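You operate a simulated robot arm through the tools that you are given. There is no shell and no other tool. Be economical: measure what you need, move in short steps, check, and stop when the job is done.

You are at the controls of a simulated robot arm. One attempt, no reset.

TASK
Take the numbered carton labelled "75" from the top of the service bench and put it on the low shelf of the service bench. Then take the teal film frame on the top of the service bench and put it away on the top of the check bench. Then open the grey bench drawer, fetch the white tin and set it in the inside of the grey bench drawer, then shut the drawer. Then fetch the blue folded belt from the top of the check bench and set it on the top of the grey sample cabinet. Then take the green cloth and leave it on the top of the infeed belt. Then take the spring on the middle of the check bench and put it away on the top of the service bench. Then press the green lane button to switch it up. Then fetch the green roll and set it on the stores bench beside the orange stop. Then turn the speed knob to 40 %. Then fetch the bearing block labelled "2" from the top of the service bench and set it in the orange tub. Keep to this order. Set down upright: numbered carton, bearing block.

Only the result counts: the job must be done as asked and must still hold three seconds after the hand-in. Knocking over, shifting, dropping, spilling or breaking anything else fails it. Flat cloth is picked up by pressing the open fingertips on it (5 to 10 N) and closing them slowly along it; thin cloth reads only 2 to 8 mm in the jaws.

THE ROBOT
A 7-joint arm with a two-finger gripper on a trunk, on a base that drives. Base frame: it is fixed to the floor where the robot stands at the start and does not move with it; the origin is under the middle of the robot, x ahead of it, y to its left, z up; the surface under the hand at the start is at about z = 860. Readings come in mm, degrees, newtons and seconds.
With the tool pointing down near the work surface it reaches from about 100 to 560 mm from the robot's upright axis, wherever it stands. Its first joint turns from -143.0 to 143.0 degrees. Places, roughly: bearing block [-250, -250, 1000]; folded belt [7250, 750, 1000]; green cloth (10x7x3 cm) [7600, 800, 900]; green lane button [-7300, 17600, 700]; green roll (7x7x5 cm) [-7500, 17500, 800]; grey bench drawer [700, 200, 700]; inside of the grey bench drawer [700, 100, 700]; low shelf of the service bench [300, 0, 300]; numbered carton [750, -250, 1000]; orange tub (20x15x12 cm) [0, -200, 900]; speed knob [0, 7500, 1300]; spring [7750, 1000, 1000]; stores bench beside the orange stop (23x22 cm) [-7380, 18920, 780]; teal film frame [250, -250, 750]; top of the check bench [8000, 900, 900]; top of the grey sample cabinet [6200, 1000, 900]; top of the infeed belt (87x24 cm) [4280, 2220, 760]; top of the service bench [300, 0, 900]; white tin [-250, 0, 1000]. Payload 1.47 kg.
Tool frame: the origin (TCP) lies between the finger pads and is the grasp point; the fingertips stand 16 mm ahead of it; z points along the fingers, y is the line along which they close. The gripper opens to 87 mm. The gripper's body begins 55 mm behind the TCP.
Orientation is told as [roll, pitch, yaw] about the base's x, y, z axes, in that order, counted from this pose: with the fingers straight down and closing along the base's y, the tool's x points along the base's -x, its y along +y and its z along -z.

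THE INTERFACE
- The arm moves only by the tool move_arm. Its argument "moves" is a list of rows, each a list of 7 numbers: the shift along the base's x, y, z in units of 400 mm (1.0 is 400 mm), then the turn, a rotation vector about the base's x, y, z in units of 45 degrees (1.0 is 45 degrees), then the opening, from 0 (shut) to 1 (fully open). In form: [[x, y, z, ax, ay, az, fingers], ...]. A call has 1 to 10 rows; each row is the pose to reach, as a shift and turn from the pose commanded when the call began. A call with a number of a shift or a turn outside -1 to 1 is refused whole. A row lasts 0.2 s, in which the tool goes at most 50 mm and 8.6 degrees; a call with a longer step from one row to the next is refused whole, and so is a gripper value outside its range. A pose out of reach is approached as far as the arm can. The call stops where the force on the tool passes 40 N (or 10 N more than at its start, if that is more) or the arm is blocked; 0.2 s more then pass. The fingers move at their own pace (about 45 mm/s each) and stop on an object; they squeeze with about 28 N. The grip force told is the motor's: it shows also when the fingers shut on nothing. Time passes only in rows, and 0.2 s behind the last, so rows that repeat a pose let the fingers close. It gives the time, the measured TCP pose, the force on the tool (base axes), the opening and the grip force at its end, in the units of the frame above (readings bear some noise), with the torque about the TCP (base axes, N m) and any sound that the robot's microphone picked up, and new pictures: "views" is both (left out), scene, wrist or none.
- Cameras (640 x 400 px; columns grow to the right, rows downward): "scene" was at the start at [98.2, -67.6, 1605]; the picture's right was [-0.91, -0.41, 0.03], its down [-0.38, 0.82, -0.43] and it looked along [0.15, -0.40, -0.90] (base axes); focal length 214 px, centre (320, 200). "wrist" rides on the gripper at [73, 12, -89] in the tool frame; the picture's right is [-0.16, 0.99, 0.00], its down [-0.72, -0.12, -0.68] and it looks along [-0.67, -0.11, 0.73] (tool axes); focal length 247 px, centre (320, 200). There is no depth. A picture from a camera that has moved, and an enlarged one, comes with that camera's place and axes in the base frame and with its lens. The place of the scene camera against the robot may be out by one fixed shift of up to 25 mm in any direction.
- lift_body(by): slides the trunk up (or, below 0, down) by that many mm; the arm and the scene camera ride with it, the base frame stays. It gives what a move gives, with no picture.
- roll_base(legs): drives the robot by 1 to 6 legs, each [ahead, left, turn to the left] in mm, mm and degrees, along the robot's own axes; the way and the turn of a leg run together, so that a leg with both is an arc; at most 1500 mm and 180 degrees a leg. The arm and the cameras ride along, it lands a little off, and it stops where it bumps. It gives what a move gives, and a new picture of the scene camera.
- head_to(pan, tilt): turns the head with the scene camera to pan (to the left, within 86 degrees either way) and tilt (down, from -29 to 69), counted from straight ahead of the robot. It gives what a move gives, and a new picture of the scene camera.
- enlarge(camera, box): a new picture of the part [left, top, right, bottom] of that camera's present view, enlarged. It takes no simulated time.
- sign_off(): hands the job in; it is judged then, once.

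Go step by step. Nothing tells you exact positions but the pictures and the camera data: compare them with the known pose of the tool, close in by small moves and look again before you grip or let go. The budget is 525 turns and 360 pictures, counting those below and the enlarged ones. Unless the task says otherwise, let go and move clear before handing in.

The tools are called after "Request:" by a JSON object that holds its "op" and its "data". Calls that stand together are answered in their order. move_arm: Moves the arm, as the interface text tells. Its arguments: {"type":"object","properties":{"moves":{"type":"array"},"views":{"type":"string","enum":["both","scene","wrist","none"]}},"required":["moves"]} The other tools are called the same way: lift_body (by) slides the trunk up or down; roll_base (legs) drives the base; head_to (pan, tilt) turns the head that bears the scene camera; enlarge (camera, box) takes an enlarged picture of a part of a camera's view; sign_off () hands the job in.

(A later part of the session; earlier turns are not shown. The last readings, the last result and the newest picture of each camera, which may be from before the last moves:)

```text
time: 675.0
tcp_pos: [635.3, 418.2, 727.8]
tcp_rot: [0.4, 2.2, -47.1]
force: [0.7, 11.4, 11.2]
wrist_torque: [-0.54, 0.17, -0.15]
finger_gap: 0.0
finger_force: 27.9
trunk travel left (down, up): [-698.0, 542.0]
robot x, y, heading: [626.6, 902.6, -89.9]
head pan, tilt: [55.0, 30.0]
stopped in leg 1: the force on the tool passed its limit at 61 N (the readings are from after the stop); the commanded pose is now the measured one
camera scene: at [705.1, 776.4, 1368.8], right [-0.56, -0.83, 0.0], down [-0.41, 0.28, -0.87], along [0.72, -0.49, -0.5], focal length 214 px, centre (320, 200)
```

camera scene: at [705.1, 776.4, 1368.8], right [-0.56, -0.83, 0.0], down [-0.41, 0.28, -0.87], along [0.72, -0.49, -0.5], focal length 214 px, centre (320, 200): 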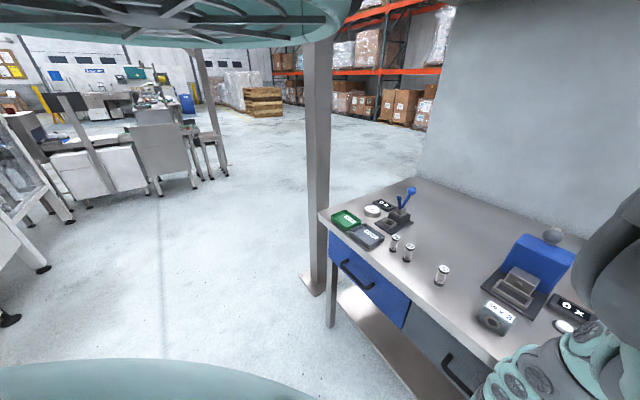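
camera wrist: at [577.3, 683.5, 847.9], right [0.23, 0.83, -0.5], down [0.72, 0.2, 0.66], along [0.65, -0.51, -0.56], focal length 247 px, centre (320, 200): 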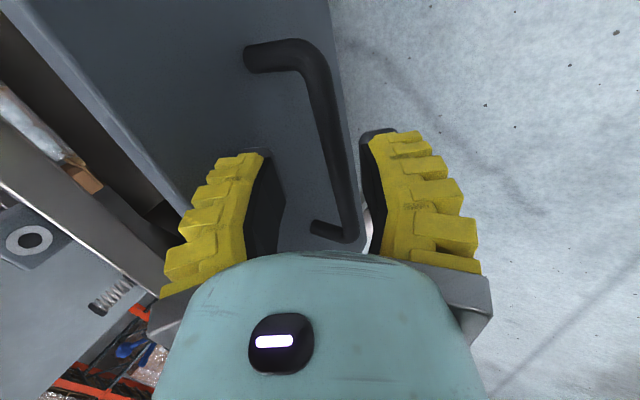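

Drawer is shut. Back off, raise, and travel to the check bench again.

Request:
{"op": "roll_base", "data": {"legs": [[-260, 0, 0]]}}

Request:
{"op": "lift_body", "data": {"by": 400}}

Request:
{"op": "roll_base", "data": {"legs": [[0, 0, 90], [1500, -50, 0], [170, 0, 0], [0, -1500, 0], [0, -640, 0], [1500, 0, 0]]}}

Request:
{"op": "roll_base", "data": {"legs": [[1500, 0, 0], [1500, 0, 0], [600, 0, 0], [0, 0, 90]]}}

```text
time: 676.9
tcp_pos: [636.6, 674.7, 729.4]
tcp_rot: [0.3, 2.1, -47.1]
force: [-0.4, 1.4, 0.0]
wrist_torque: [-0.05, 0.01, 0.03]
finger_gap: 0.0
finger_force: 28.3
trunk travel left (down, up): [-698.0, 542.0]
robot x, y, heading: [624.2, 1164.9, -90.2]
head pan, tilt: [55.0, 30.0]
camera scene: at [705.6, 1035.8, 1369.0], right [-0.56, -0.83, 0.0], down [-0.41, 0.28, -0.87], along [0.72, -0.49, -0.5], focal length 214 px, centre (320, 200)
```

scene: 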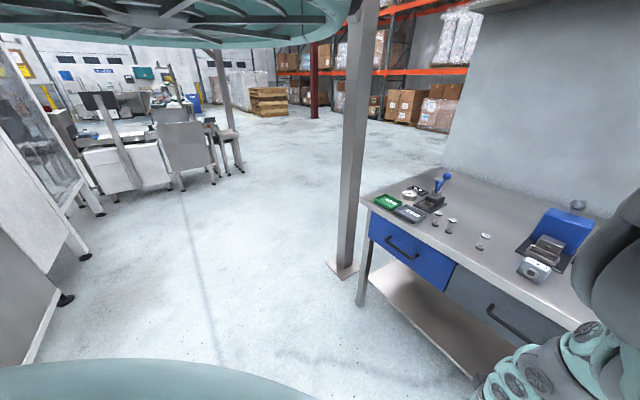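

```text
time: 680.7
tcp_pos: [637.3, 675.0, 1128.3]
tcp_rot: [0.3, 2.0, -47.1]
force: [-0.5, -0.3, -0.9]
wrist_torque: [0.0, -0.02, 0.0]
finger_gap: 0.0
finger_force: 27.8
trunk travel left (down, up): [-1098.0, 142.0]
robot x, y, heading: [627.6, 1164.7, -90.2]
head pan, tilt: [55.0, 30.0]
```

```text
refused: leg 2 is longer than a leg can be; nothing moved
```

```text
time: 685.7
tcp_pos: [658.0, -307.2, 1106.3]
tcp_rot: [4.4, 3.6, -46.4]
force: [-0.8, -0.7, -0.3]
wrist_torque: [0.04, 0.0, -0.02]
finger_gap: 0.0
finger_force: 28.1
trunk travel left (down, up): [-1098.0, 142.0]
robot x, y, heading: [627.8, 138.3, -90.1]
head pan, tilt: [55.0, 30.0]
stopped in leg 1: the robot was blocked; the commanded pose is now the measured one
camera scene: at [707.6, 14.5, 1761.6], right [-0.56, -0.83, -0.02], down [-0.41, 0.3, -0.86], along [0.72, -0.47, -0.51], focal length 214 px, centre (320, 200)
```

scene: 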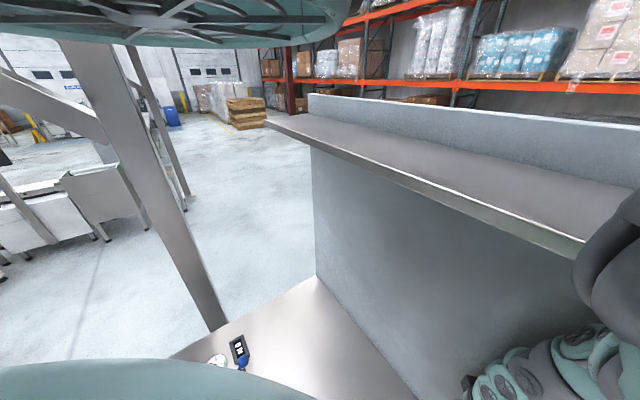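

A leg was refused and the next call drove me over the bench until the arm met the wall. Check the surroundings first.

Request:
{"op": "enlarge", "data": {"camera": "wrist", "box": [0, 0, 640, 400]}}

```text
1.00 times, centred on (320, 200) of wrist (not enlarged: the box is as wide or as high as the picture)
camera zoom: at [614.0, -255.0, 1200.0], right [0.83, 0.56, 0.06], down [0.41, -0.67, 0.62], along [0.39, -0.49, -0.78], focal length 247 px, centre (320, 200)
```

zoom: 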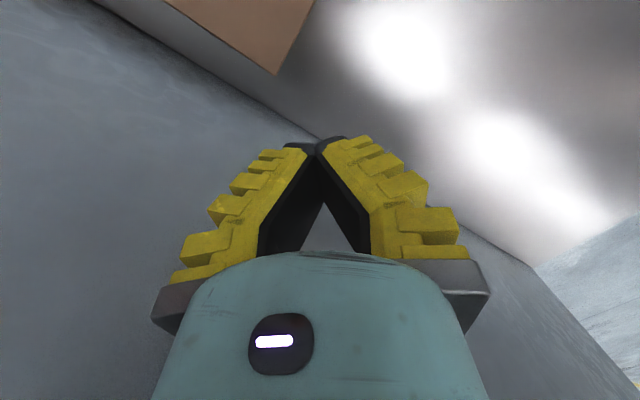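

Nothing moved (carton 59's corner is where it was). Back off straight and continue with valid legs.

Request:
{"op": "roll_base", "data": {"legs": [[-1040, 0, 0]]}}

```text
time: 691.1
tcp_pos: [646.1, 716.5, 1125.5]
tcp_rot: [2.4, 2.5, -45.5]
force: [0.2, 0.2, -0.5]
wrist_torque: [0.0, -0.02, -0.01]
finger_gap: 0.1
finger_force: 27.9
trunk travel left (down, up): [-1098.0, 142.0]
robot x, y, heading: [620.8, 1188.7, -89.3]
head pan, tilt: [55.0, 30.0]
camera scene: at [698.7, 1062.1, 1769.0], right [-0.55, -0.84, 0.0], down [-0.42, 0.27, -0.87], along [0.73, -0.47, -0.5], focal length 214 px, centre (320, 200)
```

scene: 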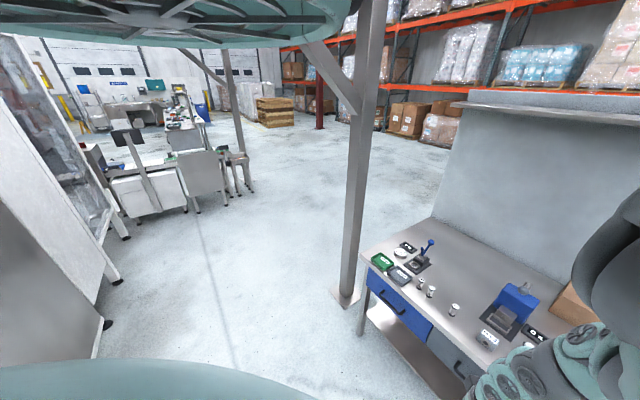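

Request:
{"op": "roll_base", "data": {"legs": [[0, 0, 89.3], [0, -80, 0], [1480, 0, 0], [190, 0, 0], [0, -1490, 0], [0, -640, 0]]}}

```text
time: 713.9
tcp_pos: [2740.4, -960.6, 1124.3]
tcp_rot: [2.4, 2.5, 43.8]
force: [0.2, -0.9, -0.3]
wrist_torque: [-0.01, 0.01, -0.02]
finger_gap: 0.0
finger_force: 28.1
trunk travel left (down, up): [-1098.0, 142.0]
robot x, y, heading: [2268.0, -983.3, 0.4]
head pan, tilt: [55.0, 30.0]
camera scene: at [2392.4, -917.5, 1769.0], right [0.83, -0.56, 0.0], down [-0.28, -0.42, -0.87], along [0.48, 0.72, -0.5], focal length 214 px, centre (320, 200)
```

scene: 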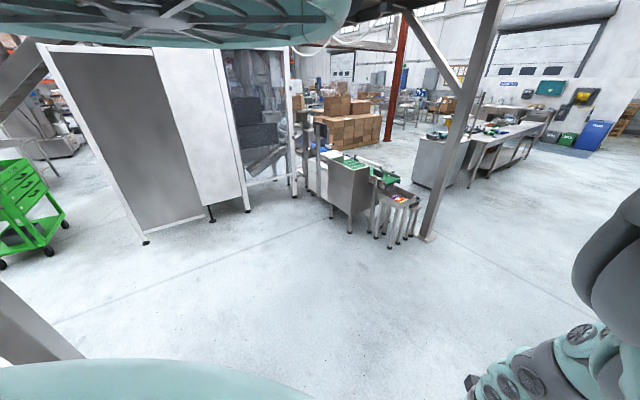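

Request:
{"op": "roll_base", "data": {"legs": [[1500, 0, -0.4], [1500, 0, 0], [1500, 0, 0], [690, 0, 0], [0, 0, 90], [960, 0, 0]]}}

Request:
{"op": "enlarge", "data": {"camera": "wrist", "box": [0, 0, 640, 400]}}

```text
time: 747.2
tcp_pos: [7453.7, 390.9, 1123.9]
tcp_rot: [2.4, 2.6, 132.2]
force: [0.0, 0.7, -0.1]
wrist_torque: [-0.04, -0.01, 0.01]
finger_gap: 0.2
finger_force: 27.9
trunk travel left (down, up): [-1098.0, 142.0]
robot x, y, heading: [7467.0, -83.3, 88.5]
head pan, tilt: [55.0, 30.0]
camera scene: at [7397.1, 29.1, 1769.0], right [0.58, 0.82, 0.0], down [0.41, -0.29, -0.87], along [-0.71, 0.5, -0.5], focal length 214 px, centre (320, 200)
```

scene: 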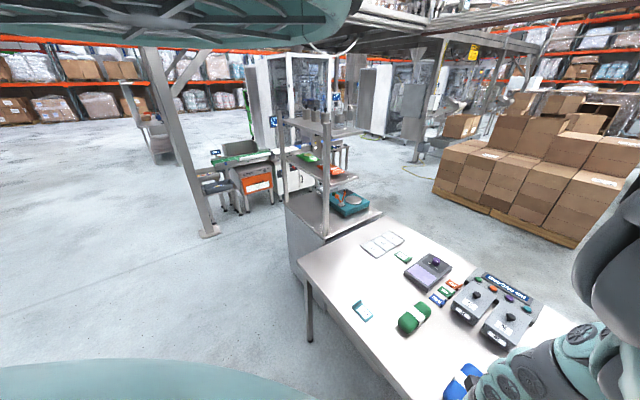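

```text
1.00 times, centred on (320, 200) of wrist (not enlarged: the box is as wide or as high as the picture)
camera zoom: at [7492.3, 333.4, 1217.2], right [-0.84, -0.54, 0.03], down [-0.4, 0.66, 0.64], along [-0.37, 0.52, -0.77], focal length 247 px, centre (320, 200)
```

zoom: 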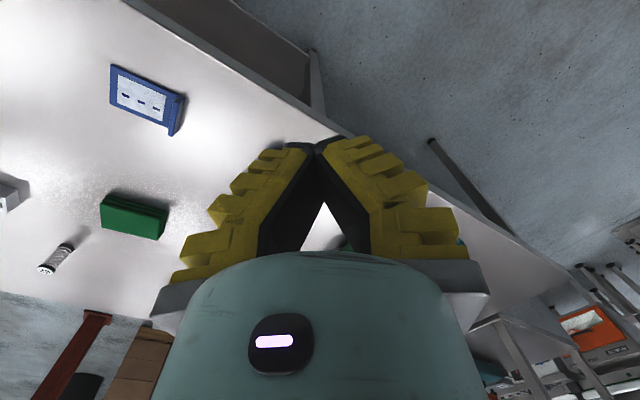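

Belt is hidden behind the fingers. Open the gripper and turn the yaw to 90°.

Request:
{"op": "move_arm", "data": {"moves": [[0, 0, 0, 0, 0, -0.19, 1], [0, 0, 0, 0, 0, -0.38, 1], [0, 0, 0, 0, 0, -0.57, 1], [0, 0, 0, 0, 0, -0.76, 1], [0, 0, 0, 0, 0, -0.93, 1]], "views": "wrist"}}

```text
time: 748.4
tcp_pos: [7453.0, 390.1, 1124.7]
tcp_rot: [2.3, 2.7, 90.2]
force: [-0.2, 0.4, -0.5]
wrist_torque: [-0.01, 0.02, 0.0]
finger_gap: 87.0
finger_force: 0.1
trunk travel left (down, up): [-1098.0, 142.0]
robot x, y, heading: [7462.1, -84.2, 88.9]
head pan, tilt: [55.0, 30.0]
camera wrist: at [7444.5, 321.4, 1217.4], right [-0.99, 0.16, 0.03], down [0.14, 0.75, 0.64], along [0.07, 0.64, -0.77], focal length 247 px, centre (320, 200)
```

wrist: 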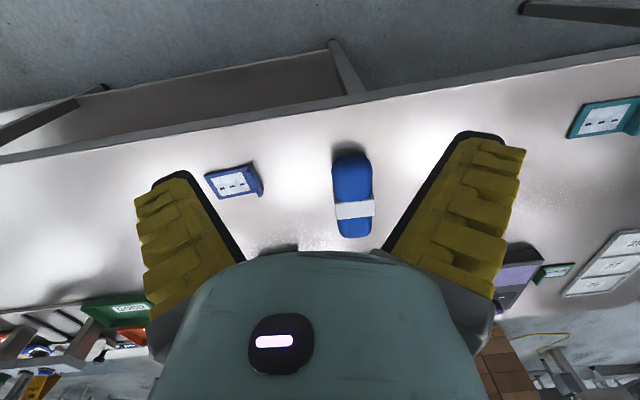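

Blue belt at (7416,600), ~68 mm wide, lying along y. Move over it and lower.

Request:
{"op": "roll_base", "data": {"legs": [[208, 33, 0]]}}

Request:
{"op": "lift_body", "data": {"by": -130}}

Request:
{"op": "enlarge", "data": {"camera": "wrist", "box": [0, 0, 640, 400]}}

```text
time: 750.1
tcp_pos: [7420.9, 599.1, 1124.8]
tcp_rot: [2.3, 2.6, 90.6]
force: [0.5, 0.3, -0.3]
wrist_torque: [0.02, -0.02, 0.02]
finger_gap: 87.0
finger_force: 0.0
trunk travel left (down, up): [-1098.0, 142.0]
robot x, y, heading: [7436.2, 123.7, 89.0]
head pan, tilt: [55.0, 30.0]
camera scene: at [7367.6, 237.8, 1769.0], right [0.58, 0.82, 0.0], down [0.41, -0.29, -0.87], along [-0.71, 0.5, -0.5], focal length 214 px, centre (320, 200)
```

scene: 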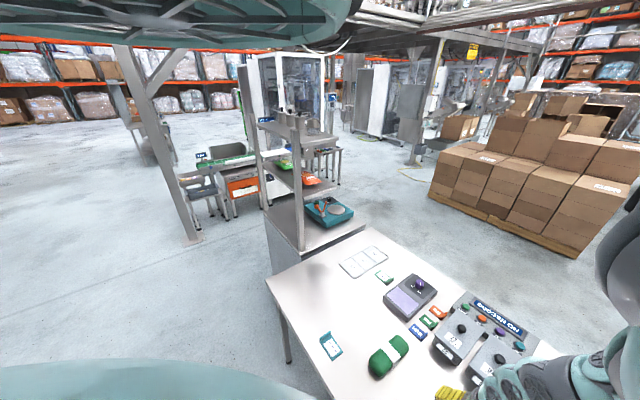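

```text
time: 751.6
tcp_pos: [7422.0, 600.0, 994.8]
tcp_rot: [2.4, 2.6, 90.7]
force: [0.7, 0.9, 0.2]
wrist_torque: [-0.01, -0.03, 0.01]
finger_gap: 87.4
finger_force: 0.2
trunk travel left (down, up): [-968.0, 272.0]
robot x, y, heading: [7435.1, 127.7, 88.9]
head pan, tilt: [55.0, 30.0]
```

```text
1.00 times, centred on (320, 200) of wrist (not enlarged: the box is as wide or as high as the picture)
camera zoom: at [7414.0, 530.3, 1087.5], right [-0.99, 0.15, 0.03], down [0.14, 0.76, 0.64], along [0.07, 0.64, -0.77], focal length 247 px, centre (320, 200)
```

zoom: 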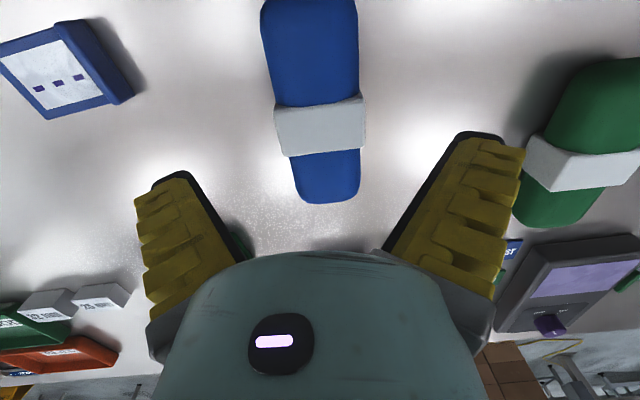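

Aligned. Lower 112 and grip.

Request:
{"op": "lift_body", "data": {"by": -80}}

Request:
{"op": "lift_body", "data": {"by": -30}}

Request:
{"op": "enlarge", "data": {"camera": "wrist", "box": [0, 0, 640, 400]}}

```text
time: 752.8
tcp_pos: [7421.7, 600.0, 914.6]
tcp_rot: [2.4, 2.6, 90.6]
force: [0.3, 0.2, 0.1]
wrist_torque: [-0.04, 0.01, -0.02]
finger_gap: 87.3
finger_force: 0.1
trunk travel left (down, up): [-888.0, 352.0]
robot x, y, heading: [7436.0, 126.4, 88.6]
head pan, tilt: [55.0, 30.0]
```

```text
time: 753.6
tcp_pos: [7422.7, 598.9, 884.4]
tcp_rot: [2.4, 2.6, 90.6]
force: [0.3, -1.3, 0.9]
wrist_torque: [0.01, -0.01, -0.03]
finger_gap: 86.8
finger_force: 0.0
trunk travel left (down, up): [-858.0, 382.0]
robot x, y, heading: [7438.0, 126.6, 88.8]
head pan, tilt: [55.0, 30.0]
```

```text
1.00 times, centred on (320, 200) of wrist (not enlarged: the box is as wide or as high as the picture)
camera zoom: at [7414.0, 530.4, 977.5], right [-0.99, 0.15, 0.03], down [0.14, 0.76, 0.64], along [0.07, 0.64, -0.77], focal length 247 px, centre (320, 200)
```

zoom: 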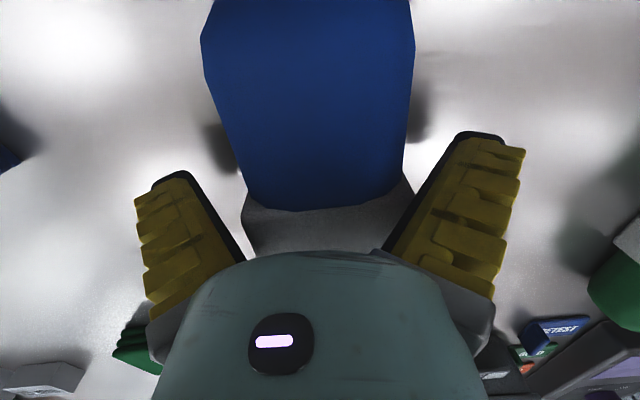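

Fingers straddle the belt. Close and lift.

Request:
{"op": "move_arm", "data": {"moves": [[0, 0, 0, 0, 0, 0, 0.7], [0, 0, 0, 0, 0, 0, 0.4], [0, 0, 0, 0, 0, 0, 0], [0, 0, 0, 0, 0, 0, 0], [0, 0, 0, 0, 0, 0, 0]], "views": "none"}}

Request:
{"op": "lift_body", "data": {"by": 60}}

Request:
{"op": "lift_body", "data": {"by": 200}}

Request:
{"op": "enlarge", "data": {"camera": "wrist", "box": [0, 0, 640, 400]}}

```text
time: 754.8
tcp_pos: [7421.1, 599.7, 883.6]
tcp_rot: [2.4, 2.5, 90.6]
force: [-0.6, -0.5, -0.2]
wrist_torque: [-0.07, 0.0, -0.03]
finger_gap: 75.3
finger_force: 27.9
trunk travel left (down, up): [-858.0, 382.0]
robot x, y, heading: [7437.3, 124.5, 89.1]
head pan, tilt: [55.0, 30.0]
```

```text
time: 755.8
tcp_pos: [7421.6, 599.8, 944.8]
tcp_rot: [2.4, 2.6, 90.6]
force: [0.4, 0.3, -2.3]
wrist_torque: [-0.02, -0.01, -0.02]
finger_gap: 75.0
finger_force: 27.7
trunk travel left (down, up): [-918.0, 322.0]
robot x, y, heading: [7437.3, 126.0, 88.9]
head pan, tilt: [55.0, 30.0]
```

```text
time: 757.9
tcp_pos: [7420.7, 600.0, 1144.4]
tcp_rot: [2.4, 2.7, 90.6]
force: [0.1, -0.1, -2.6]
wrist_torque: [-0.05, 0.02, 0.01]
finger_gap: 74.8
finger_force: 28.3
trunk travel left (down, up): [-1118.0, 122.0]
robot x, y, heading: [7435.3, 122.7, 88.8]
head pan, tilt: [55.0, 30.0]
```

```text
1.00 times, centred on (320, 200) of wrist (not enlarged: the box is as wide or as high as the picture)
camera zoom: at [7413.9, 530.0, 1237.3], right [-0.99, 0.15, 0.03], down [0.14, 0.76, 0.64], along [0.07, 0.64, -0.77], focal length 247 px, centre (320, 200)
```

zoom: 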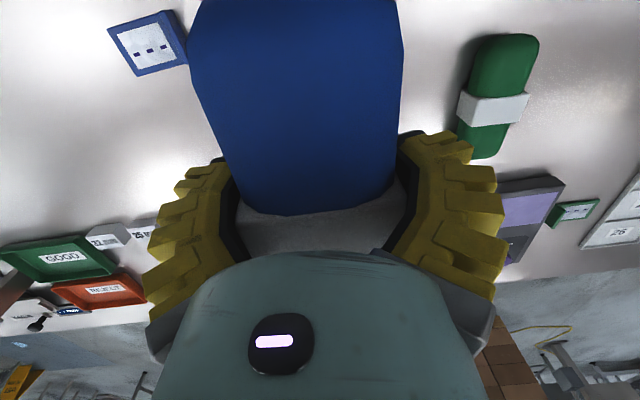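

Belt lifted. Zoom on the sample cabinet to plan the placement.

Request:
{"op": "head_to", "data": {"pan": 50, "tilt": 30}}

Request:
{"op": "enlarge", "data": {"camera": "scene", "box": [230, 110, 430, 290]}}

```text
time: 758.6
tcp_pos: [7421.4, 598.4, 1143.7]
tcp_rot: [2.4, 2.6, 90.6]
force: [0.3, -0.5, -2.5]
wrist_torque: [-0.06, -0.01, -0.05]
finger_gap: 74.8
finger_force: 28.0
trunk travel left (down, up): [-1118.0, 122.0]
robot x, y, heading: [7438.9, 122.6, 88.6]
head pan, tilt: [50.0, 30.0]
camera scene: at [7367.7, 237.8, 1789.0], right [0.58, 0.82, 0.0], down [0.41, -0.29, -0.87], along [-0.71, 0.5, -0.5], focal length 214 px, centre (320, 200)
```

scene: 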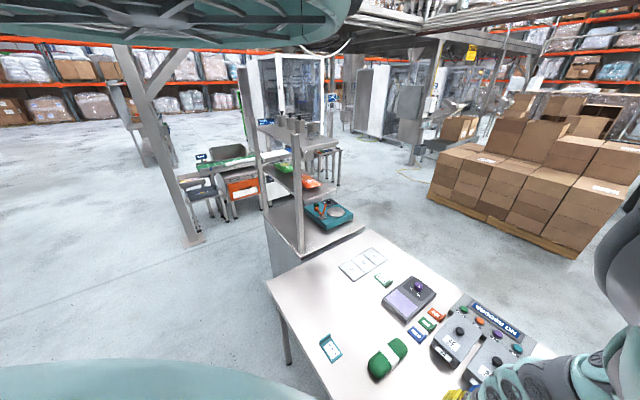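

```text
2.22 times, centred on (330, 200) of scene
camera zoom: at [7367.7, 237.8, 1789.0], right [0.58, 0.82, 0.0], down [0.41, -0.29, -0.87], along [-0.71, 0.5, -0.5], focal length 477 px, centre (298, 200)
```

zoom: 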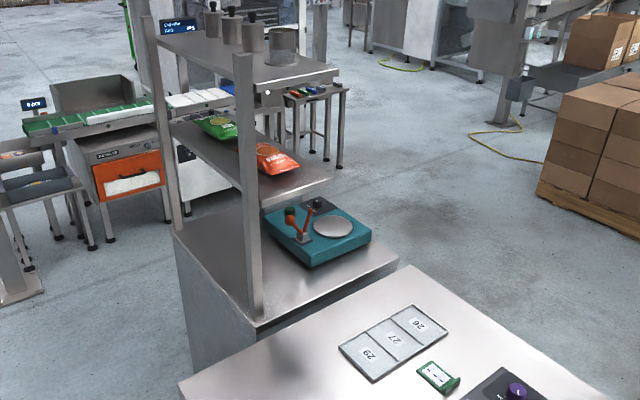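

The cabinet top spans about x 5987–6545, y 685–1180; shelves cover y<920, a teal device sits at x<6440. Free strip: x≈6450–6545, y≈940–1170. Stretch the arm and turn to face −x.

Request:
{"op": "move_arm", "data": {"moves": [[0, 0.09, 0, 0, 0, 0, 0], [0, 0.17, 0, 0, 0, 0, 0]], "views": "none"}}

Request:
{"op": "roll_base", "data": {"legs": [[0, 0, 91]]}}

```text
time: 759.2
tcp_pos: [7420.8, 667.4, 1143.9]
tcp_rot: [2.4, 2.7, 90.6]
force: [0.0, -0.2, -2.0]
wrist_torque: [0.0, -0.01, 0.0]
finger_gap: 74.5
finger_force: 27.7
trunk travel left (down, up): [-1118.0, 122.0]
robot x, y, heading: [7433.3, 125.8, 88.8]
head pan, tilt: [50.0, 30.0]
```

```text
time: 763.5
tcp_pos: [6892.7, 91.7, 1145.5]
tcp_rot: [2.4, 2.6, -177.3]
force: [-0.7, 0.2, -2.6]
wrist_torque: [0.02, -0.04, 0.0]
finger_gap: 74.4
finger_force: 27.9
trunk travel left (down, up): [-1118.0, 122.0]
robot x, y, heading: [7433.5, 123.3, -178.8]
head pan, tilt: [50.0, 30.0]
camera scene: at [7320.9, 38.8, 1789.0], right [-0.84, 0.55, 0.0], down [0.27, 0.42, -0.87], along [-0.47, -0.73, -0.5], focal length 214 px, centre (320, 200)
```

scene: 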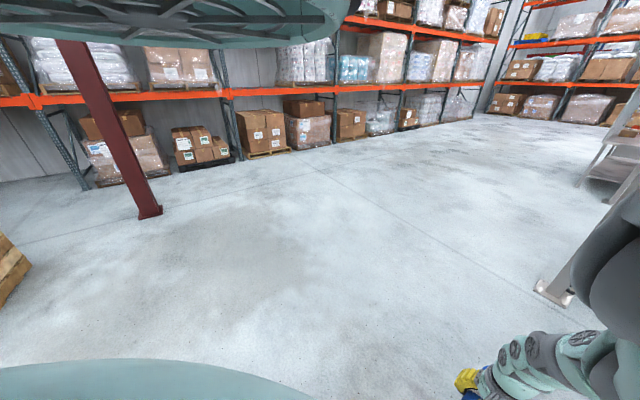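

Request:
{"op": "roll_base", "data": {"legs": [[0, -950, -1.2]]}}

Request:
{"op": "roll_base", "data": {"legs": [[250, 0, 0]]}}

Request:
{"op": "enlarge", "data": {"camera": "wrist", "box": [0, 0, 640, 400]}}

```text
time: 768.5
tcp_pos: [6883.0, 1056.0, 1144.0]
tcp_rot: [2.4, 2.5, -178.0]
force: [-0.2, 0.2, -1.8]
wrist_torque: [0.0, -0.03, 0.0]
finger_gap: 73.8
finger_force: 27.8
trunk travel left (down, up): [-1118.0, 122.0]
robot x, y, heading: [7422.4, 1079.1, -179.8]
head pan, tilt: [50.0, 30.0]
camera scene: at [7309.6, 996.3, 1789.0], right [-0.83, 0.56, 0.0], down [0.28, 0.41, -0.87], along [-0.48, -0.72, -0.5], focal length 214 px, centre (320, 200)
```

scene: 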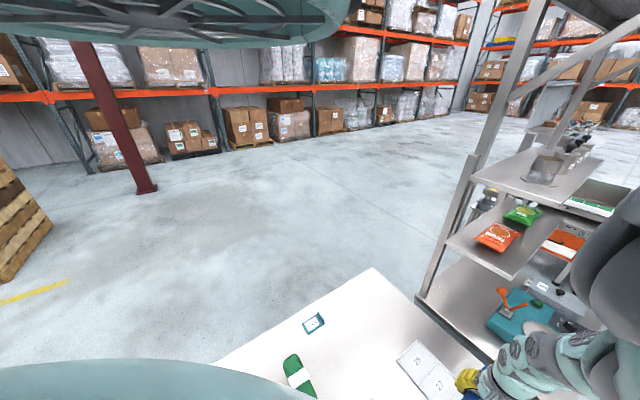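

```text
time: 770.3
tcp_pos: [6636.4, 1057.1, 1143.8]
tcp_rot: [2.4, 2.6, -178.3]
force: [0.0, -0.8, -3.5]
wrist_torque: [0.01, -0.03, -0.01]
finger_gap: 73.7
finger_force: 27.9
trunk travel left (down, up): [-1118.0, 122.0]
robot x, y, heading: [7177.4, 1079.1, 180.0]
head pan, tilt: [50.0, 30.0]
camera scene: at [7063.7, 996.5, 1789.0], right [-0.83, 0.56, 0.0], down [0.28, 0.41, -0.87], along [-0.49, -0.72, -0.5], focal length 214 px, centre (320, 200)
```

scene: 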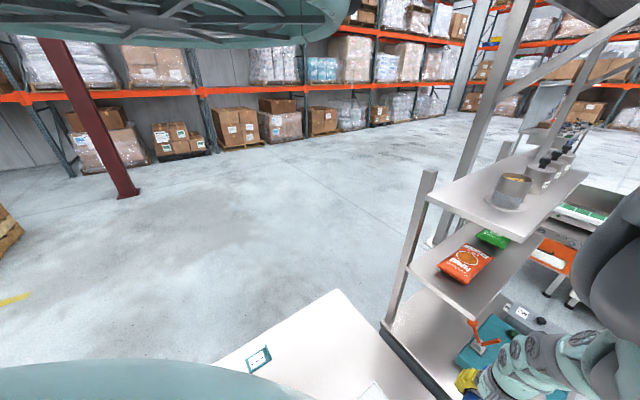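

```text
1.00 times, centred on (320, 200) of wrist (not enlarged: the box is as wide or as high as the picture)
camera zoom: at [6704.8, 1050.6, 1237.0], right [-0.13, -0.99, 0.03], down [-0.76, 0.12, 0.64], along [-0.64, 0.06, -0.77], focal length 247 px, centre (320, 200)
```

zoom: 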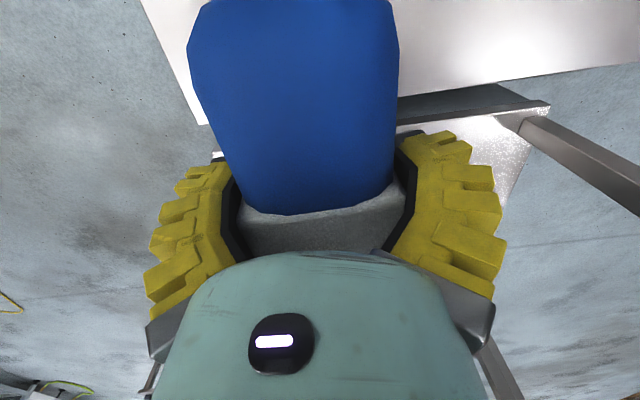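

The belt needs turning so it lies along y: yaw +90°.

Request:
{"op": "move_arm", "data": {"moves": [[0, 0, 0, 0, 0, 0.19, 0], [0, 0, 0, 0, 0, 0.38, 0], [0, 0, 0, 0, 0, 0.57, 0], [0, 0, 0, 0, 0, 0.76, 0], [0, 0, 0, 0, 0, 0.95, 0]], "views": "none"}}

Request:
{"op": "move_arm", "data": {"moves": [[0, 0, 0, 0, 0, 0.19, 0], [0, 0, 0, 0, 0, 0.38, 0], [0, 0, 0, 0, 0, 0.57, 0], [0, 0, 0, 0, 0, 0.76, 0], [0, 0, 0, 0, 0, 0.95, 0], [0, 0, 0, 0, 0, 1.0, 0]], "views": "wrist"}}

```text
time: 771.5
tcp_pos: [6637.2, 1056.9, 1143.9]
tcp_rot: [2.5, 2.5, -135.4]
force: [-0.5, 0.0, -2.9]
wrist_torque: [-0.01, -0.04, 0.02]
finger_gap: 73.7
finger_force: 27.5
trunk travel left (down, up): [-1118.0, 122.0]
robot x, y, heading: [7177.7, 1078.3, 179.9]
head pan, tilt: [50.0, 30.0]
```

```text
time: 772.9
tcp_pos: [6635.8, 1056.1, 1142.6]
tcp_rot: [2.4, 2.6, -90.5]
force: [0.2, 0.2, -3.2]
wrist_torque: [0.05, 0.0, -0.01]
finger_gap: 73.6
finger_force: 27.7
trunk travel left (down, up): [-1118.0, 122.0]
robot x, y, heading: [7177.5, 1079.5, 180.1]
head pan, tilt: [50.0, 30.0]
camera wrist: at [6644.3, 1125.2, 1236.3], right [0.99, -0.17, 0.03], down [-0.15, -0.75, 0.64], along [-0.08, -0.64, -0.77], focal length 247 px, centre (320, 200)
```

wrist: 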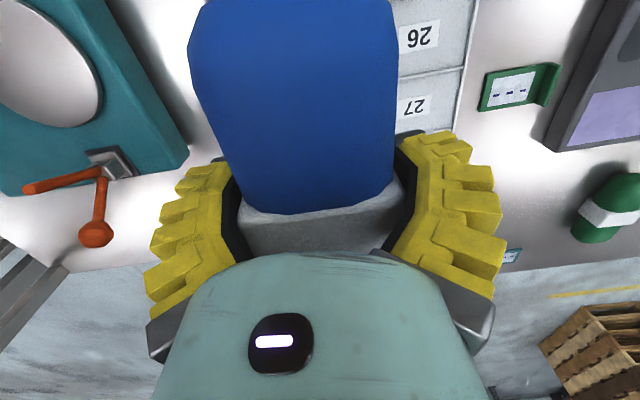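

Device's edge at x≈6440, cabinet edge ≈6526. I'll set the belt centred at x≈6506. Advance 130.

Request:
{"op": "roll_base", "data": {"legs": [[128, 0, 0]]}}

Request:
{"op": "lift_body", "data": {"by": -150}}

Request:
{"op": "enlarge", "data": {"camera": "wrist", "box": [0, 0, 640, 400]}}

```text
time: 774.2
tcp_pos: [6510.4, 1057.7, 1143.1]
tcp_rot: [2.4, 2.5, -90.8]
force: [-0.5, 0.2, -2.3]
wrist_torque: [0.02, 0.0, 0.01]
finger_gap: 73.5
finger_force: 27.9
trunk travel left (down, up): [-1118.0, 122.0]
robot x, y, heading: [7054.6, 1081.8, 179.6]
head pan, tilt: [50.0, 30.0]
camera scene: at [6937.3, 996.9, 1789.0], right [-0.83, 0.56, 0.0], down [0.28, 0.41, -0.87], along [-0.49, -0.72, -0.5], focal length 214 px, centre (320, 200)
```

scene: 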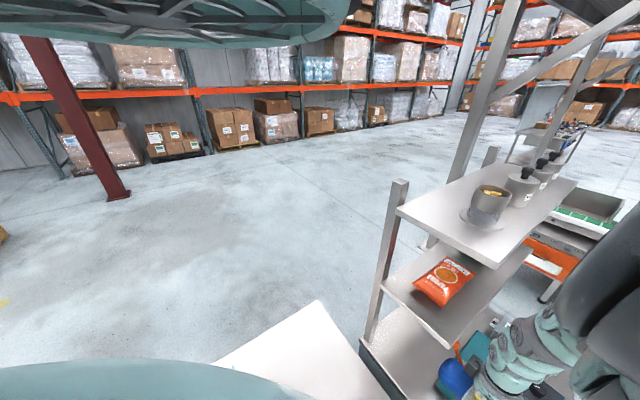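

```text
time: 775.9
tcp_pos: [6509.1, 1058.7, 992.9]
tcp_rot: [2.4, 2.6, -90.6]
force: [1.0, -0.2, -2.2]
wrist_torque: [0.04, -0.02, 0.0]
finger_gap: 73.2
finger_force: 28.6
trunk travel left (down, up): [-968.0, 272.0]
robot x, y, heading: [7051.7, 1079.6, 179.9]
head pan, tilt: [50.0, 30.0]
```

```text
1.00 times, centred on (320, 200) of wrist (not enlarged: the box is as wide or as high as the picture)
camera zoom: at [6518.2, 1126.4, 1086.4], right [0.98, -0.17, 0.03], down [-0.15, -0.75, 0.64], along [-0.08, -0.64, -0.77], focal length 247 px, centre (320, 200)
```

zoom: 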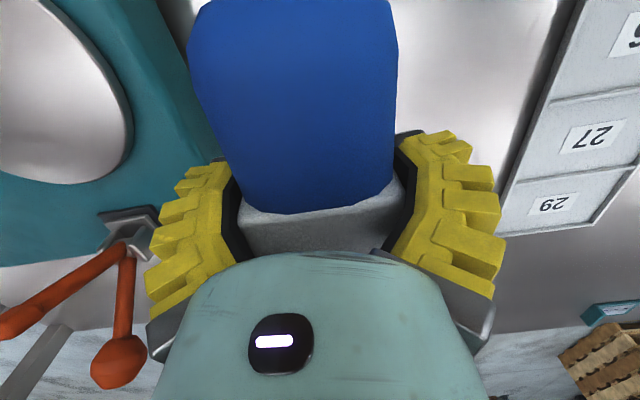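

Clear of the device by ~20 mm. Lower with care.

Request:
{"op": "lift_body", "data": {"by": -70}}

Request:
{"op": "lift_body", "data": {"by": -10}}

Request:
{"op": "lift_body", "data": {"by": -7}}

Request:
{"op": "enlarge", "data": {"camera": "wrist", "box": [0, 0, 640, 400]}}

```text
time: 777.0
tcp_pos: [6510.5, 1058.9, 924.5]
tcp_rot: [2.4, 2.6, -90.7]
force: [-0.3, -0.8, -3.1]
wrist_torque: [0.03, -0.01, 0.01]
finger_gap: 73.1
finger_force: 28.0
trunk travel left (down, up): [-898.0, 342.0]
robot x, y, heading: [7054.3, 1077.3, 179.7]
head pan, tilt: [50.0, 30.0]
```

```text
time: 777.6
tcp_pos: [6509.1, 1057.6, 913.0]
tcp_rot: [2.3, 2.6, -90.7]
force: [0.5, 0.1, -1.8]
wrist_torque: [0.06, 0.0, -0.02]
finger_gap: 73.3
finger_force: 28.0
trunk travel left (down, up): [-888.0, 352.0]
robot x, y, heading: [7053.1, 1078.1, 179.7]
head pan, tilt: [50.0, 30.0]
```

```text
time: 778.1
tcp_pos: [6509.9, 1058.7, 906.7]
tcp_rot: [2.5, 2.5, -90.7]
force: [-1.2, -0.5, -2.5]
wrist_torque: [0.04, 0.01, 0.01]
finger_gap: 73.4
finger_force: 27.4
trunk travel left (down, up): [-881.0, 359.0]
robot x, y, heading: [7049.3, 1082.9, 179.7]
head pan, tilt: [50.0, 30.0]
```

```text
1.00 times, centred on (320, 200) of wrist (not enlarged: the box is as wide or as high as the picture)
camera zoom: at [6518.3, 1126.4, 999.3], right [0.98, -0.17, 0.03], down [-0.15, -0.75, 0.64], along [-0.08, -0.64, -0.77], focal length 247 px, centre (320, 200)
```

zoom: 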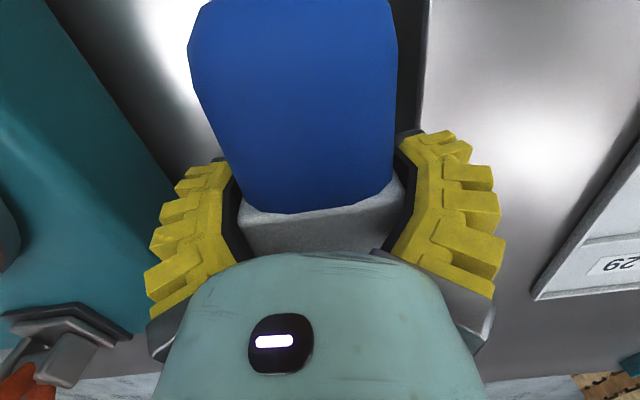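

Left finger is ~8 mm from the device; shift 7 mm toward +x, then lower to contact.

Request:
{"op": "roll_base", "data": {"legs": [[-8, 0, 0]]}}

Request:
{"op": "lift_body", "data": {"by": -6}}

Request:
{"op": "lift_body", "data": {"by": -5}}

Request:
{"op": "lift_body", "data": {"by": -5}}

```text
time: 778.9
tcp_pos: [6518.0, 1058.1, 906.5]
tcp_rot: [2.4, 2.6, -90.7]
force: [0.5, -0.2, -2.5]
wrist_torque: [0.03, -0.01, 0.02]
finger_gap: 73.1
finger_force: 27.9
trunk travel left (down, up): [-881.0, 359.0]
robot x, y, heading: [7061.0, 1081.2, 179.8]
head pan, tilt: [50.0, 30.0]
camera scene: at [6945.4, 996.9, 1552.0], right [-0.83, 0.56, 0.0], down [0.28, 0.41, -0.87], along [-0.49, -0.72, -0.5], focal length 214 px, centre (320, 200)
```

scene: 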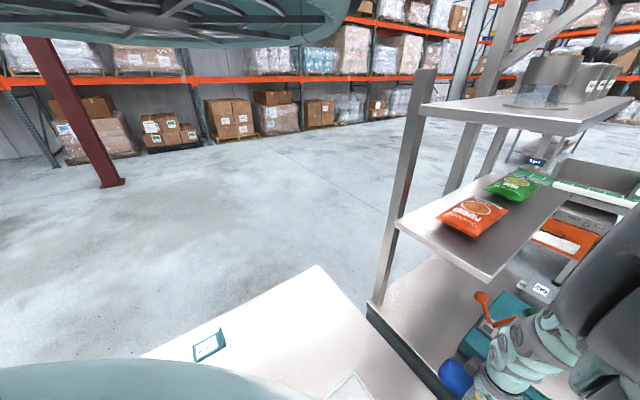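

```text
time: 779.4
tcp_pos: [6517.7, 1058.6, 900.5]
tcp_rot: [2.3, 2.6, -90.7]
force: [-0.6, 0.3, -2.6]
wrist_torque: [0.04, -0.02, 0.01]
finger_gap: 73.2
finger_force: 28.2
trunk travel left (down, up): [-875.0, 365.0]
robot x, y, heading: [7056.3, 1079.7, 179.9]
head pan, tilt: [50.0, 30.0]
```

```text
time: 780.0
tcp_pos: [6518.6, 1058.1, 895.1]
tcp_rot: [2.4, 2.6, -90.7]
force: [-0.5, -0.7, -2.3]
wrist_torque: [0.06, 0.01, -0.03]
finger_gap: 73.1
finger_force: 27.8
trunk travel left (down, up): [-870.0, 370.0]
robot x, y, heading: [7060.6, 1083.5, 179.6]
head pan, tilt: [50.0, 30.0]
```

```text
time: 780.5
tcp_pos: [6517.9, 1058.3, 890.7]
tcp_rot: [2.4, 2.6, -90.6]
force: [-0.5, 0.6, -2.8]
wrist_torque: [0.0, 0.0, 0.01]
finger_gap: 73.2
finger_force: 28.5
trunk travel left (down, up): [-865.0, 375.0]
robot x, y, heading: [7056.8, 1081.7, 179.5]
head pan, tilt: [50.0, 30.0]
```

Request:
{"op": "lift_body", "data": {"by": -4}}

Request:
{"op": "lift_body", "data": {"by": -3}}

Request:
{"op": "enlarge", "data": {"camera": "wrist", "box": [0, 0, 640, 400]}}

```text
time: 781.0
tcp_pos: [6518.5, 1057.5, 886.0]
tcp_rot: [2.5, 2.6, -90.7]
force: [2.0, 1.4, 3.4]
wrist_torque: [-0.49, -0.05, 0.12]
finger_gap: 72.7
finger_force: 27.6
trunk travel left (down, up): [-861.0, 379.0]
robot x, y, heading: [7065.0, 1083.3, 179.8]
head pan, tilt: [50.0, 30.0]
```

```text
time: 781.7
tcp_pos: [6516.9, 1058.7, 886.9]
tcp_rot: [2.5, 2.8, -90.7]
force: [5.9, -1.3, 21.7]
wrist_torque: [-0.16, -0.29, 0.06]
finger_gap: 72.6
finger_force: 27.9
trunk travel left (down, up): [-859.0, 381.0]
robot x, y, heading: [7064.6, 1079.3, 179.9]
head pan, tilt: [50.0, 30.0]
stopped: the force on the tool passed its limit at 41 N (the readings are from after the stop); the commanded pose is now the measured one
```

```text
1.00 times, centred on (320, 200) of wrist (not enlarged: the box is as wide or as high as the picture)
camera zoom: at [6525.4, 1126.6, 978.5], right [0.98, -0.17, 0.04], down [-0.15, -0.75, 0.64], along [-0.08, -0.63, -0.77], focal length 247 px, centre (320, 200)
```

zoom: 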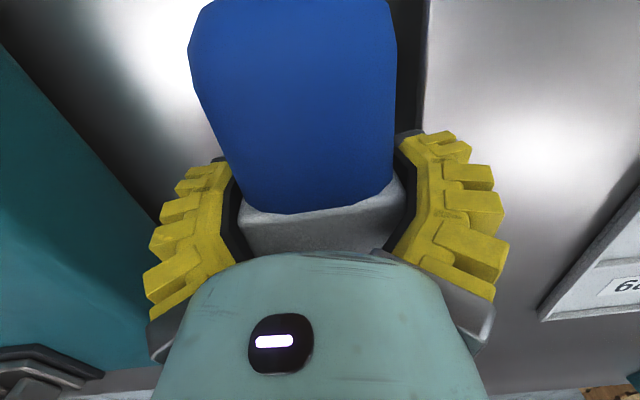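

Resting on the cabinet. Ease 3 mm, release, rise.

Request:
{"op": "lift_body", "data": {"by": 3}}

Request:
{"op": "move_arm", "data": {"moves": [[0, 0, 0, 0, 0, 0, 0.87], [0, 0, 0, 0, 0, 0, 0.92], [0, 0, 0, 0, 0, 0, 0.95], [0, 0, 0, 0, 0, 0, 0.95]], "views": "none"}}

Request:
{"op": "lift_body", "data": {"by": 80}}

Request:
{"op": "enlarge", "data": {"camera": "wrist", "box": [0, 0, 640, 400]}}

```text
time: 782.2
tcp_pos: [6519.0, 1059.1, 887.2]
tcp_rot: [2.6, 2.7, -90.7]
force: [0.7, 0.0, -2.2]
wrist_torque: [-0.01, -0.02, 0.0]
finger_gap: 72.9
finger_force: 27.3
trunk travel left (down, up): [-862.0, 378.0]
robot x, y, heading: [7060.3, 1081.9, 179.7]
head pan, tilt: [50.0, 30.0]
```

```text
time: 783.2
tcp_pos: [6518.9, 1058.9, 886.9]
tcp_rot: [2.6, 2.7, -90.8]
force: [0.0, -0.9, 0.5]
wrist_torque: [0.04, 0.01, 0.0]
finger_gap: 83.4
finger_force: 0.0
trunk travel left (down, up): [-862.0, 378.0]
robot x, y, heading: [7063.2, 1082.0, 179.8]
head pan, tilt: [50.0, 30.0]
```

```text
time: 784.4
tcp_pos: [6519.2, 1058.5, 966.9]
tcp_rot: [2.7, 2.7, -90.7]
force: [-0.3, -1.5, -0.3]
wrist_torque: [-0.03, -0.02, -0.01]
finger_gap: 83.6
finger_force: 1.2
trunk travel left (down, up): [-942.0, 298.0]
robot x, y, heading: [7061.3, 1081.2, 179.9]
head pan, tilt: [50.0, 30.0]
```

```text
1.00 times, centred on (320, 200) of wrist (not enlarged: the box is as wide or as high as the picture)
camera zoom: at [6527.0, 1126.6, 1060.3], right [0.98, -0.17, 0.04], down [-0.16, -0.75, 0.64], along [-0.08, -0.63, -0.77], focal length 247 px, centre (320, 200)
```

zoom: 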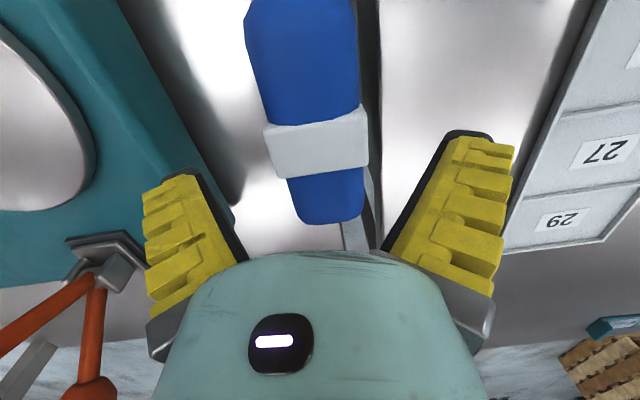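

Blue belt sits on the cabinet. Next the green cloth near (7600,770). Raise and reposition in front of the check bench.

Request:
{"op": "lift_body", "data": {"by": 180}}

Request:
{"op": "roll_base", "data": {"legs": [[-250, 0, 0], [0, 1000, 0], [0, 0, -90], [0, -290, 0], [130, 0, 0]]}}

Request:
{"op": "enlarge", "data": {"camera": "wrist", "box": [0, 0, 640, 400]}}

```text
time: 786.4
tcp_pos: [6518.8, 1059.1, 1147.7]
tcp_rot: [2.5, 2.6, -90.7]
force: [0.1, -0.3, 0.3]
wrist_torque: [0.0, -0.02, 0.02]
finger_gap: 83.7
finger_force: 0.9
trunk travel left (down, up): [-1122.0, 118.0]
robot x, y, heading: [7060.3, 1077.7, 179.6]
head pan, tilt: [50.0, 30.0]
```

```text
time: 799.3
tcp_pos: [7597.2, 758.5, 1147.3]
tcp_rot: [2.7, 2.7, 177.6]
force: [0.8, -0.4, -0.3]
wrist_torque: [0.01, -0.02, -0.05]
finger_gap: 83.8
finger_force: 0.6
trunk travel left (down, up): [-1122.0, 118.0]
robot x, y, heading: [7600.5, 213.5, 88.1]
head pan, tilt: [50.0, 30.0]
camera scene: at [7536.2, 330.6, 1792.7], right [0.59, 0.81, 0.0], down [0.4, -0.29, -0.87], along [-0.7, 0.51, -0.5], focal length 214 px, centre (320, 200)
```

scene: 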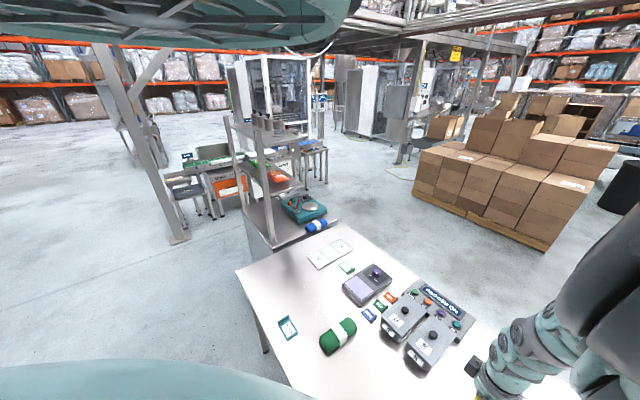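

```text
1.00 times, centred on (320, 200) of wrist (not enlarged: the box is as wide or as high as the picture)
camera zoom: at [7664.1, 747.9, 1240.4], right [-0.2, -0.98, 0.04], down [-0.75, 0.18, 0.64], along [-0.63, 0.1, -0.77], focal length 247 px, centre (320, 200)
```

zoom: 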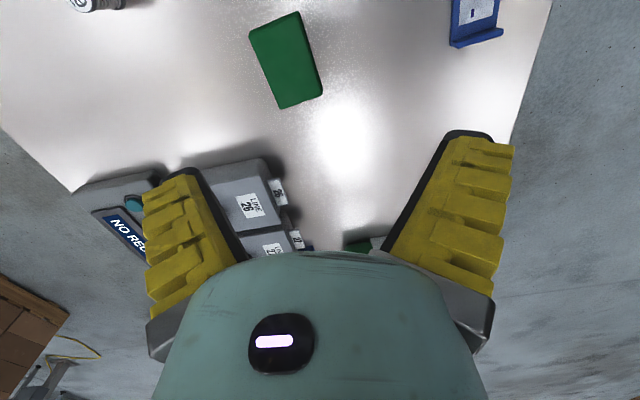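

Green cloth at (7601,789), long side along x. Align (yaw +8.7°) and lower.

Request:
{"op": "move_arm", "data": {"moves": [[0, 0, 0, 0, 0, 0.1, 1], [0, 0, 0, 0, 0, 0.19, 1]], "views": "none"}}

Request:
{"op": "roll_base", "data": {"legs": [[30, -3, 0]]}}

Request:
{"op": "lift_body", "data": {"by": -170}}

Request:
{"op": "enlarge", "data": {"camera": "wrist", "box": [0, 0, 640, 400]}}

```text
time: 799.9
tcp_pos: [7595.9, 759.7, 1148.0]
tcp_rot: [2.6, 2.6, -173.9]
force: [0.2, -0.2, -0.8]
wrist_torque: [0.04, -0.01, -0.03]
finger_gap: 87.1
finger_force: 0.0
trunk travel left (down, up): [-1122.0, 118.0]
robot x, y, heading: [7603.4, 215.5, 88.1]
head pan, tilt: [50.0, 30.0]
```

```text
time: 800.7
tcp_pos: [7600.5, 789.0, 1147.1]
tcp_rot: [2.6, 2.7, -173.8]
force: [-0.2, -0.3, 0.0]
wrist_torque: [0.02, 0.01, 0.0]
finger_gap: 87.3
finger_force: 0.1
trunk travel left (down, up): [-1122.0, 118.0]
robot x, y, heading: [7604.8, 245.3, 88.2]
head pan, tilt: [50.0, 30.0]
camera scene: at [7540.2, 360.3, 1792.7], right [0.59, 0.81, 0.0], down [0.4, -0.29, -0.87], along [-0.7, 0.51, -0.5], focal length 214 px, centre (320, 200)
```

scene: 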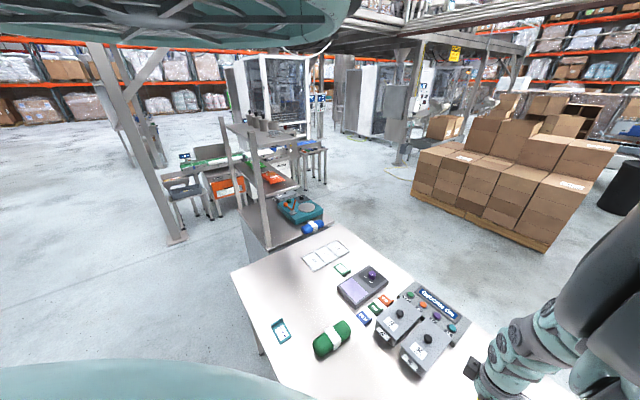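

```text
time: 802.6
tcp_pos: [7600.6, 787.8, 977.7]
tcp_rot: [2.6, 2.8, -173.8]
force: [0.1, 0.0, -0.6]
wrist_torque: [0.03, -0.03, 0.01]
finger_gap: 87.1
finger_force: 0.1
trunk travel left (down, up): [-952.0, 288.0]
robot x, y, heading: [7605.0, 243.8, 88.0]
head pan, tilt: [50.0, 30.0]
```

```text
1.00 times, centred on (320, 200) of wrist (not enlarged: the box is as wide or as high as the picture)
camera zoom: at [7668.6, 788.0, 1070.2], right [-0.05, -1.0, 0.04], down [-0.77, 0.06, 0.64], along [-0.64, 0.01, -0.77], focal length 247 px, centre (320, 200)
```

zoom: 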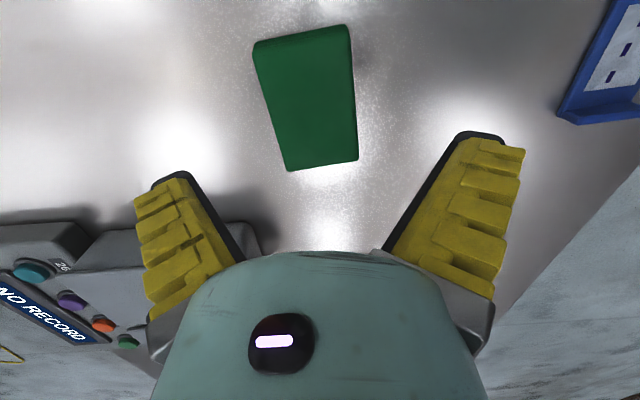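

Request:
{"op": "roll_base", "data": {"legs": [[6, -9, 0]]}}

Request:
{"op": "lift_body", "data": {"by": -85}}

Request:
{"op": "lift_body", "data": {"by": -16}}

Request:
{"op": "enlarge", "data": {"camera": "wrist", "box": [0, 0, 640, 400]}}

```text
time: 803.4
tcp_pos: [7609.6, 794.5, 978.0]
tcp_rot: [2.6, 2.8, -173.8]
force: [0.1, 0.5, 0.4]
wrist_torque: [0.0, -0.02, 0.0]
finger_gap: 87.0
finger_force: 0.1
trunk travel left (down, up): [-952.0, 288.0]
robot x, y, heading: [7613.0, 251.9, 88.2]
head pan, tilt: [50.0, 30.0]
camera scene: at [7549.4, 366.1, 1622.7], right [0.59, 0.81, 0.0], down [0.4, -0.29, -0.87], along [-0.7, 0.51, -0.5], focal length 214 px, centre (320, 200)
```

scene: 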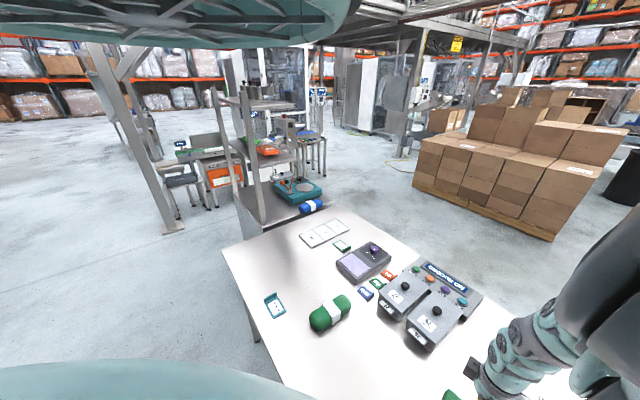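

```text
time: 804.6
tcp_pos: [7610.0, 794.1, 891.0]
tcp_rot: [2.6, 2.8, -173.8]
force: [0.9, 0.4, 1.0]
wrist_torque: [0.0, 0.03, -0.01]
finger_gap: 86.8
finger_force: 0.0
trunk travel left (down, up): [-867.0, 373.0]
robot x, y, heading: [7616.0, 254.6, 88.3]
head pan, tilt: [50.0, 30.0]
```

```text
time: 805.2
tcp_pos: [7609.8, 794.7, 876.9]
tcp_rot: [2.6, 2.7, -173.7]
force: [0.3, -0.7, -1.5]
wrist_torque: [0.02, 0.04, -0.03]
finger_gap: 87.0
finger_force: 0.0
trunk travel left (down, up): [-851.0, 389.0]
robot x, y, heading: [7616.6, 252.1, 88.2]
head pan, tilt: [50.0, 30.0]
```

```text
1.00 times, centred on (320, 200) of wrist (not enlarged: the box is as wide or as high as the picture)
camera zoom: at [7677.8, 793.9, 969.1], right [-0.05, -1.0, 0.04], down [-0.77, 0.06, 0.64], along [-0.64, 0.01, -0.77], focal length 247 px, centre (320, 200)
```

zoom: 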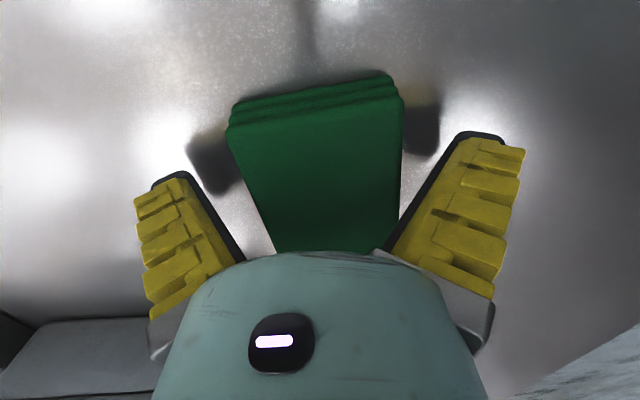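

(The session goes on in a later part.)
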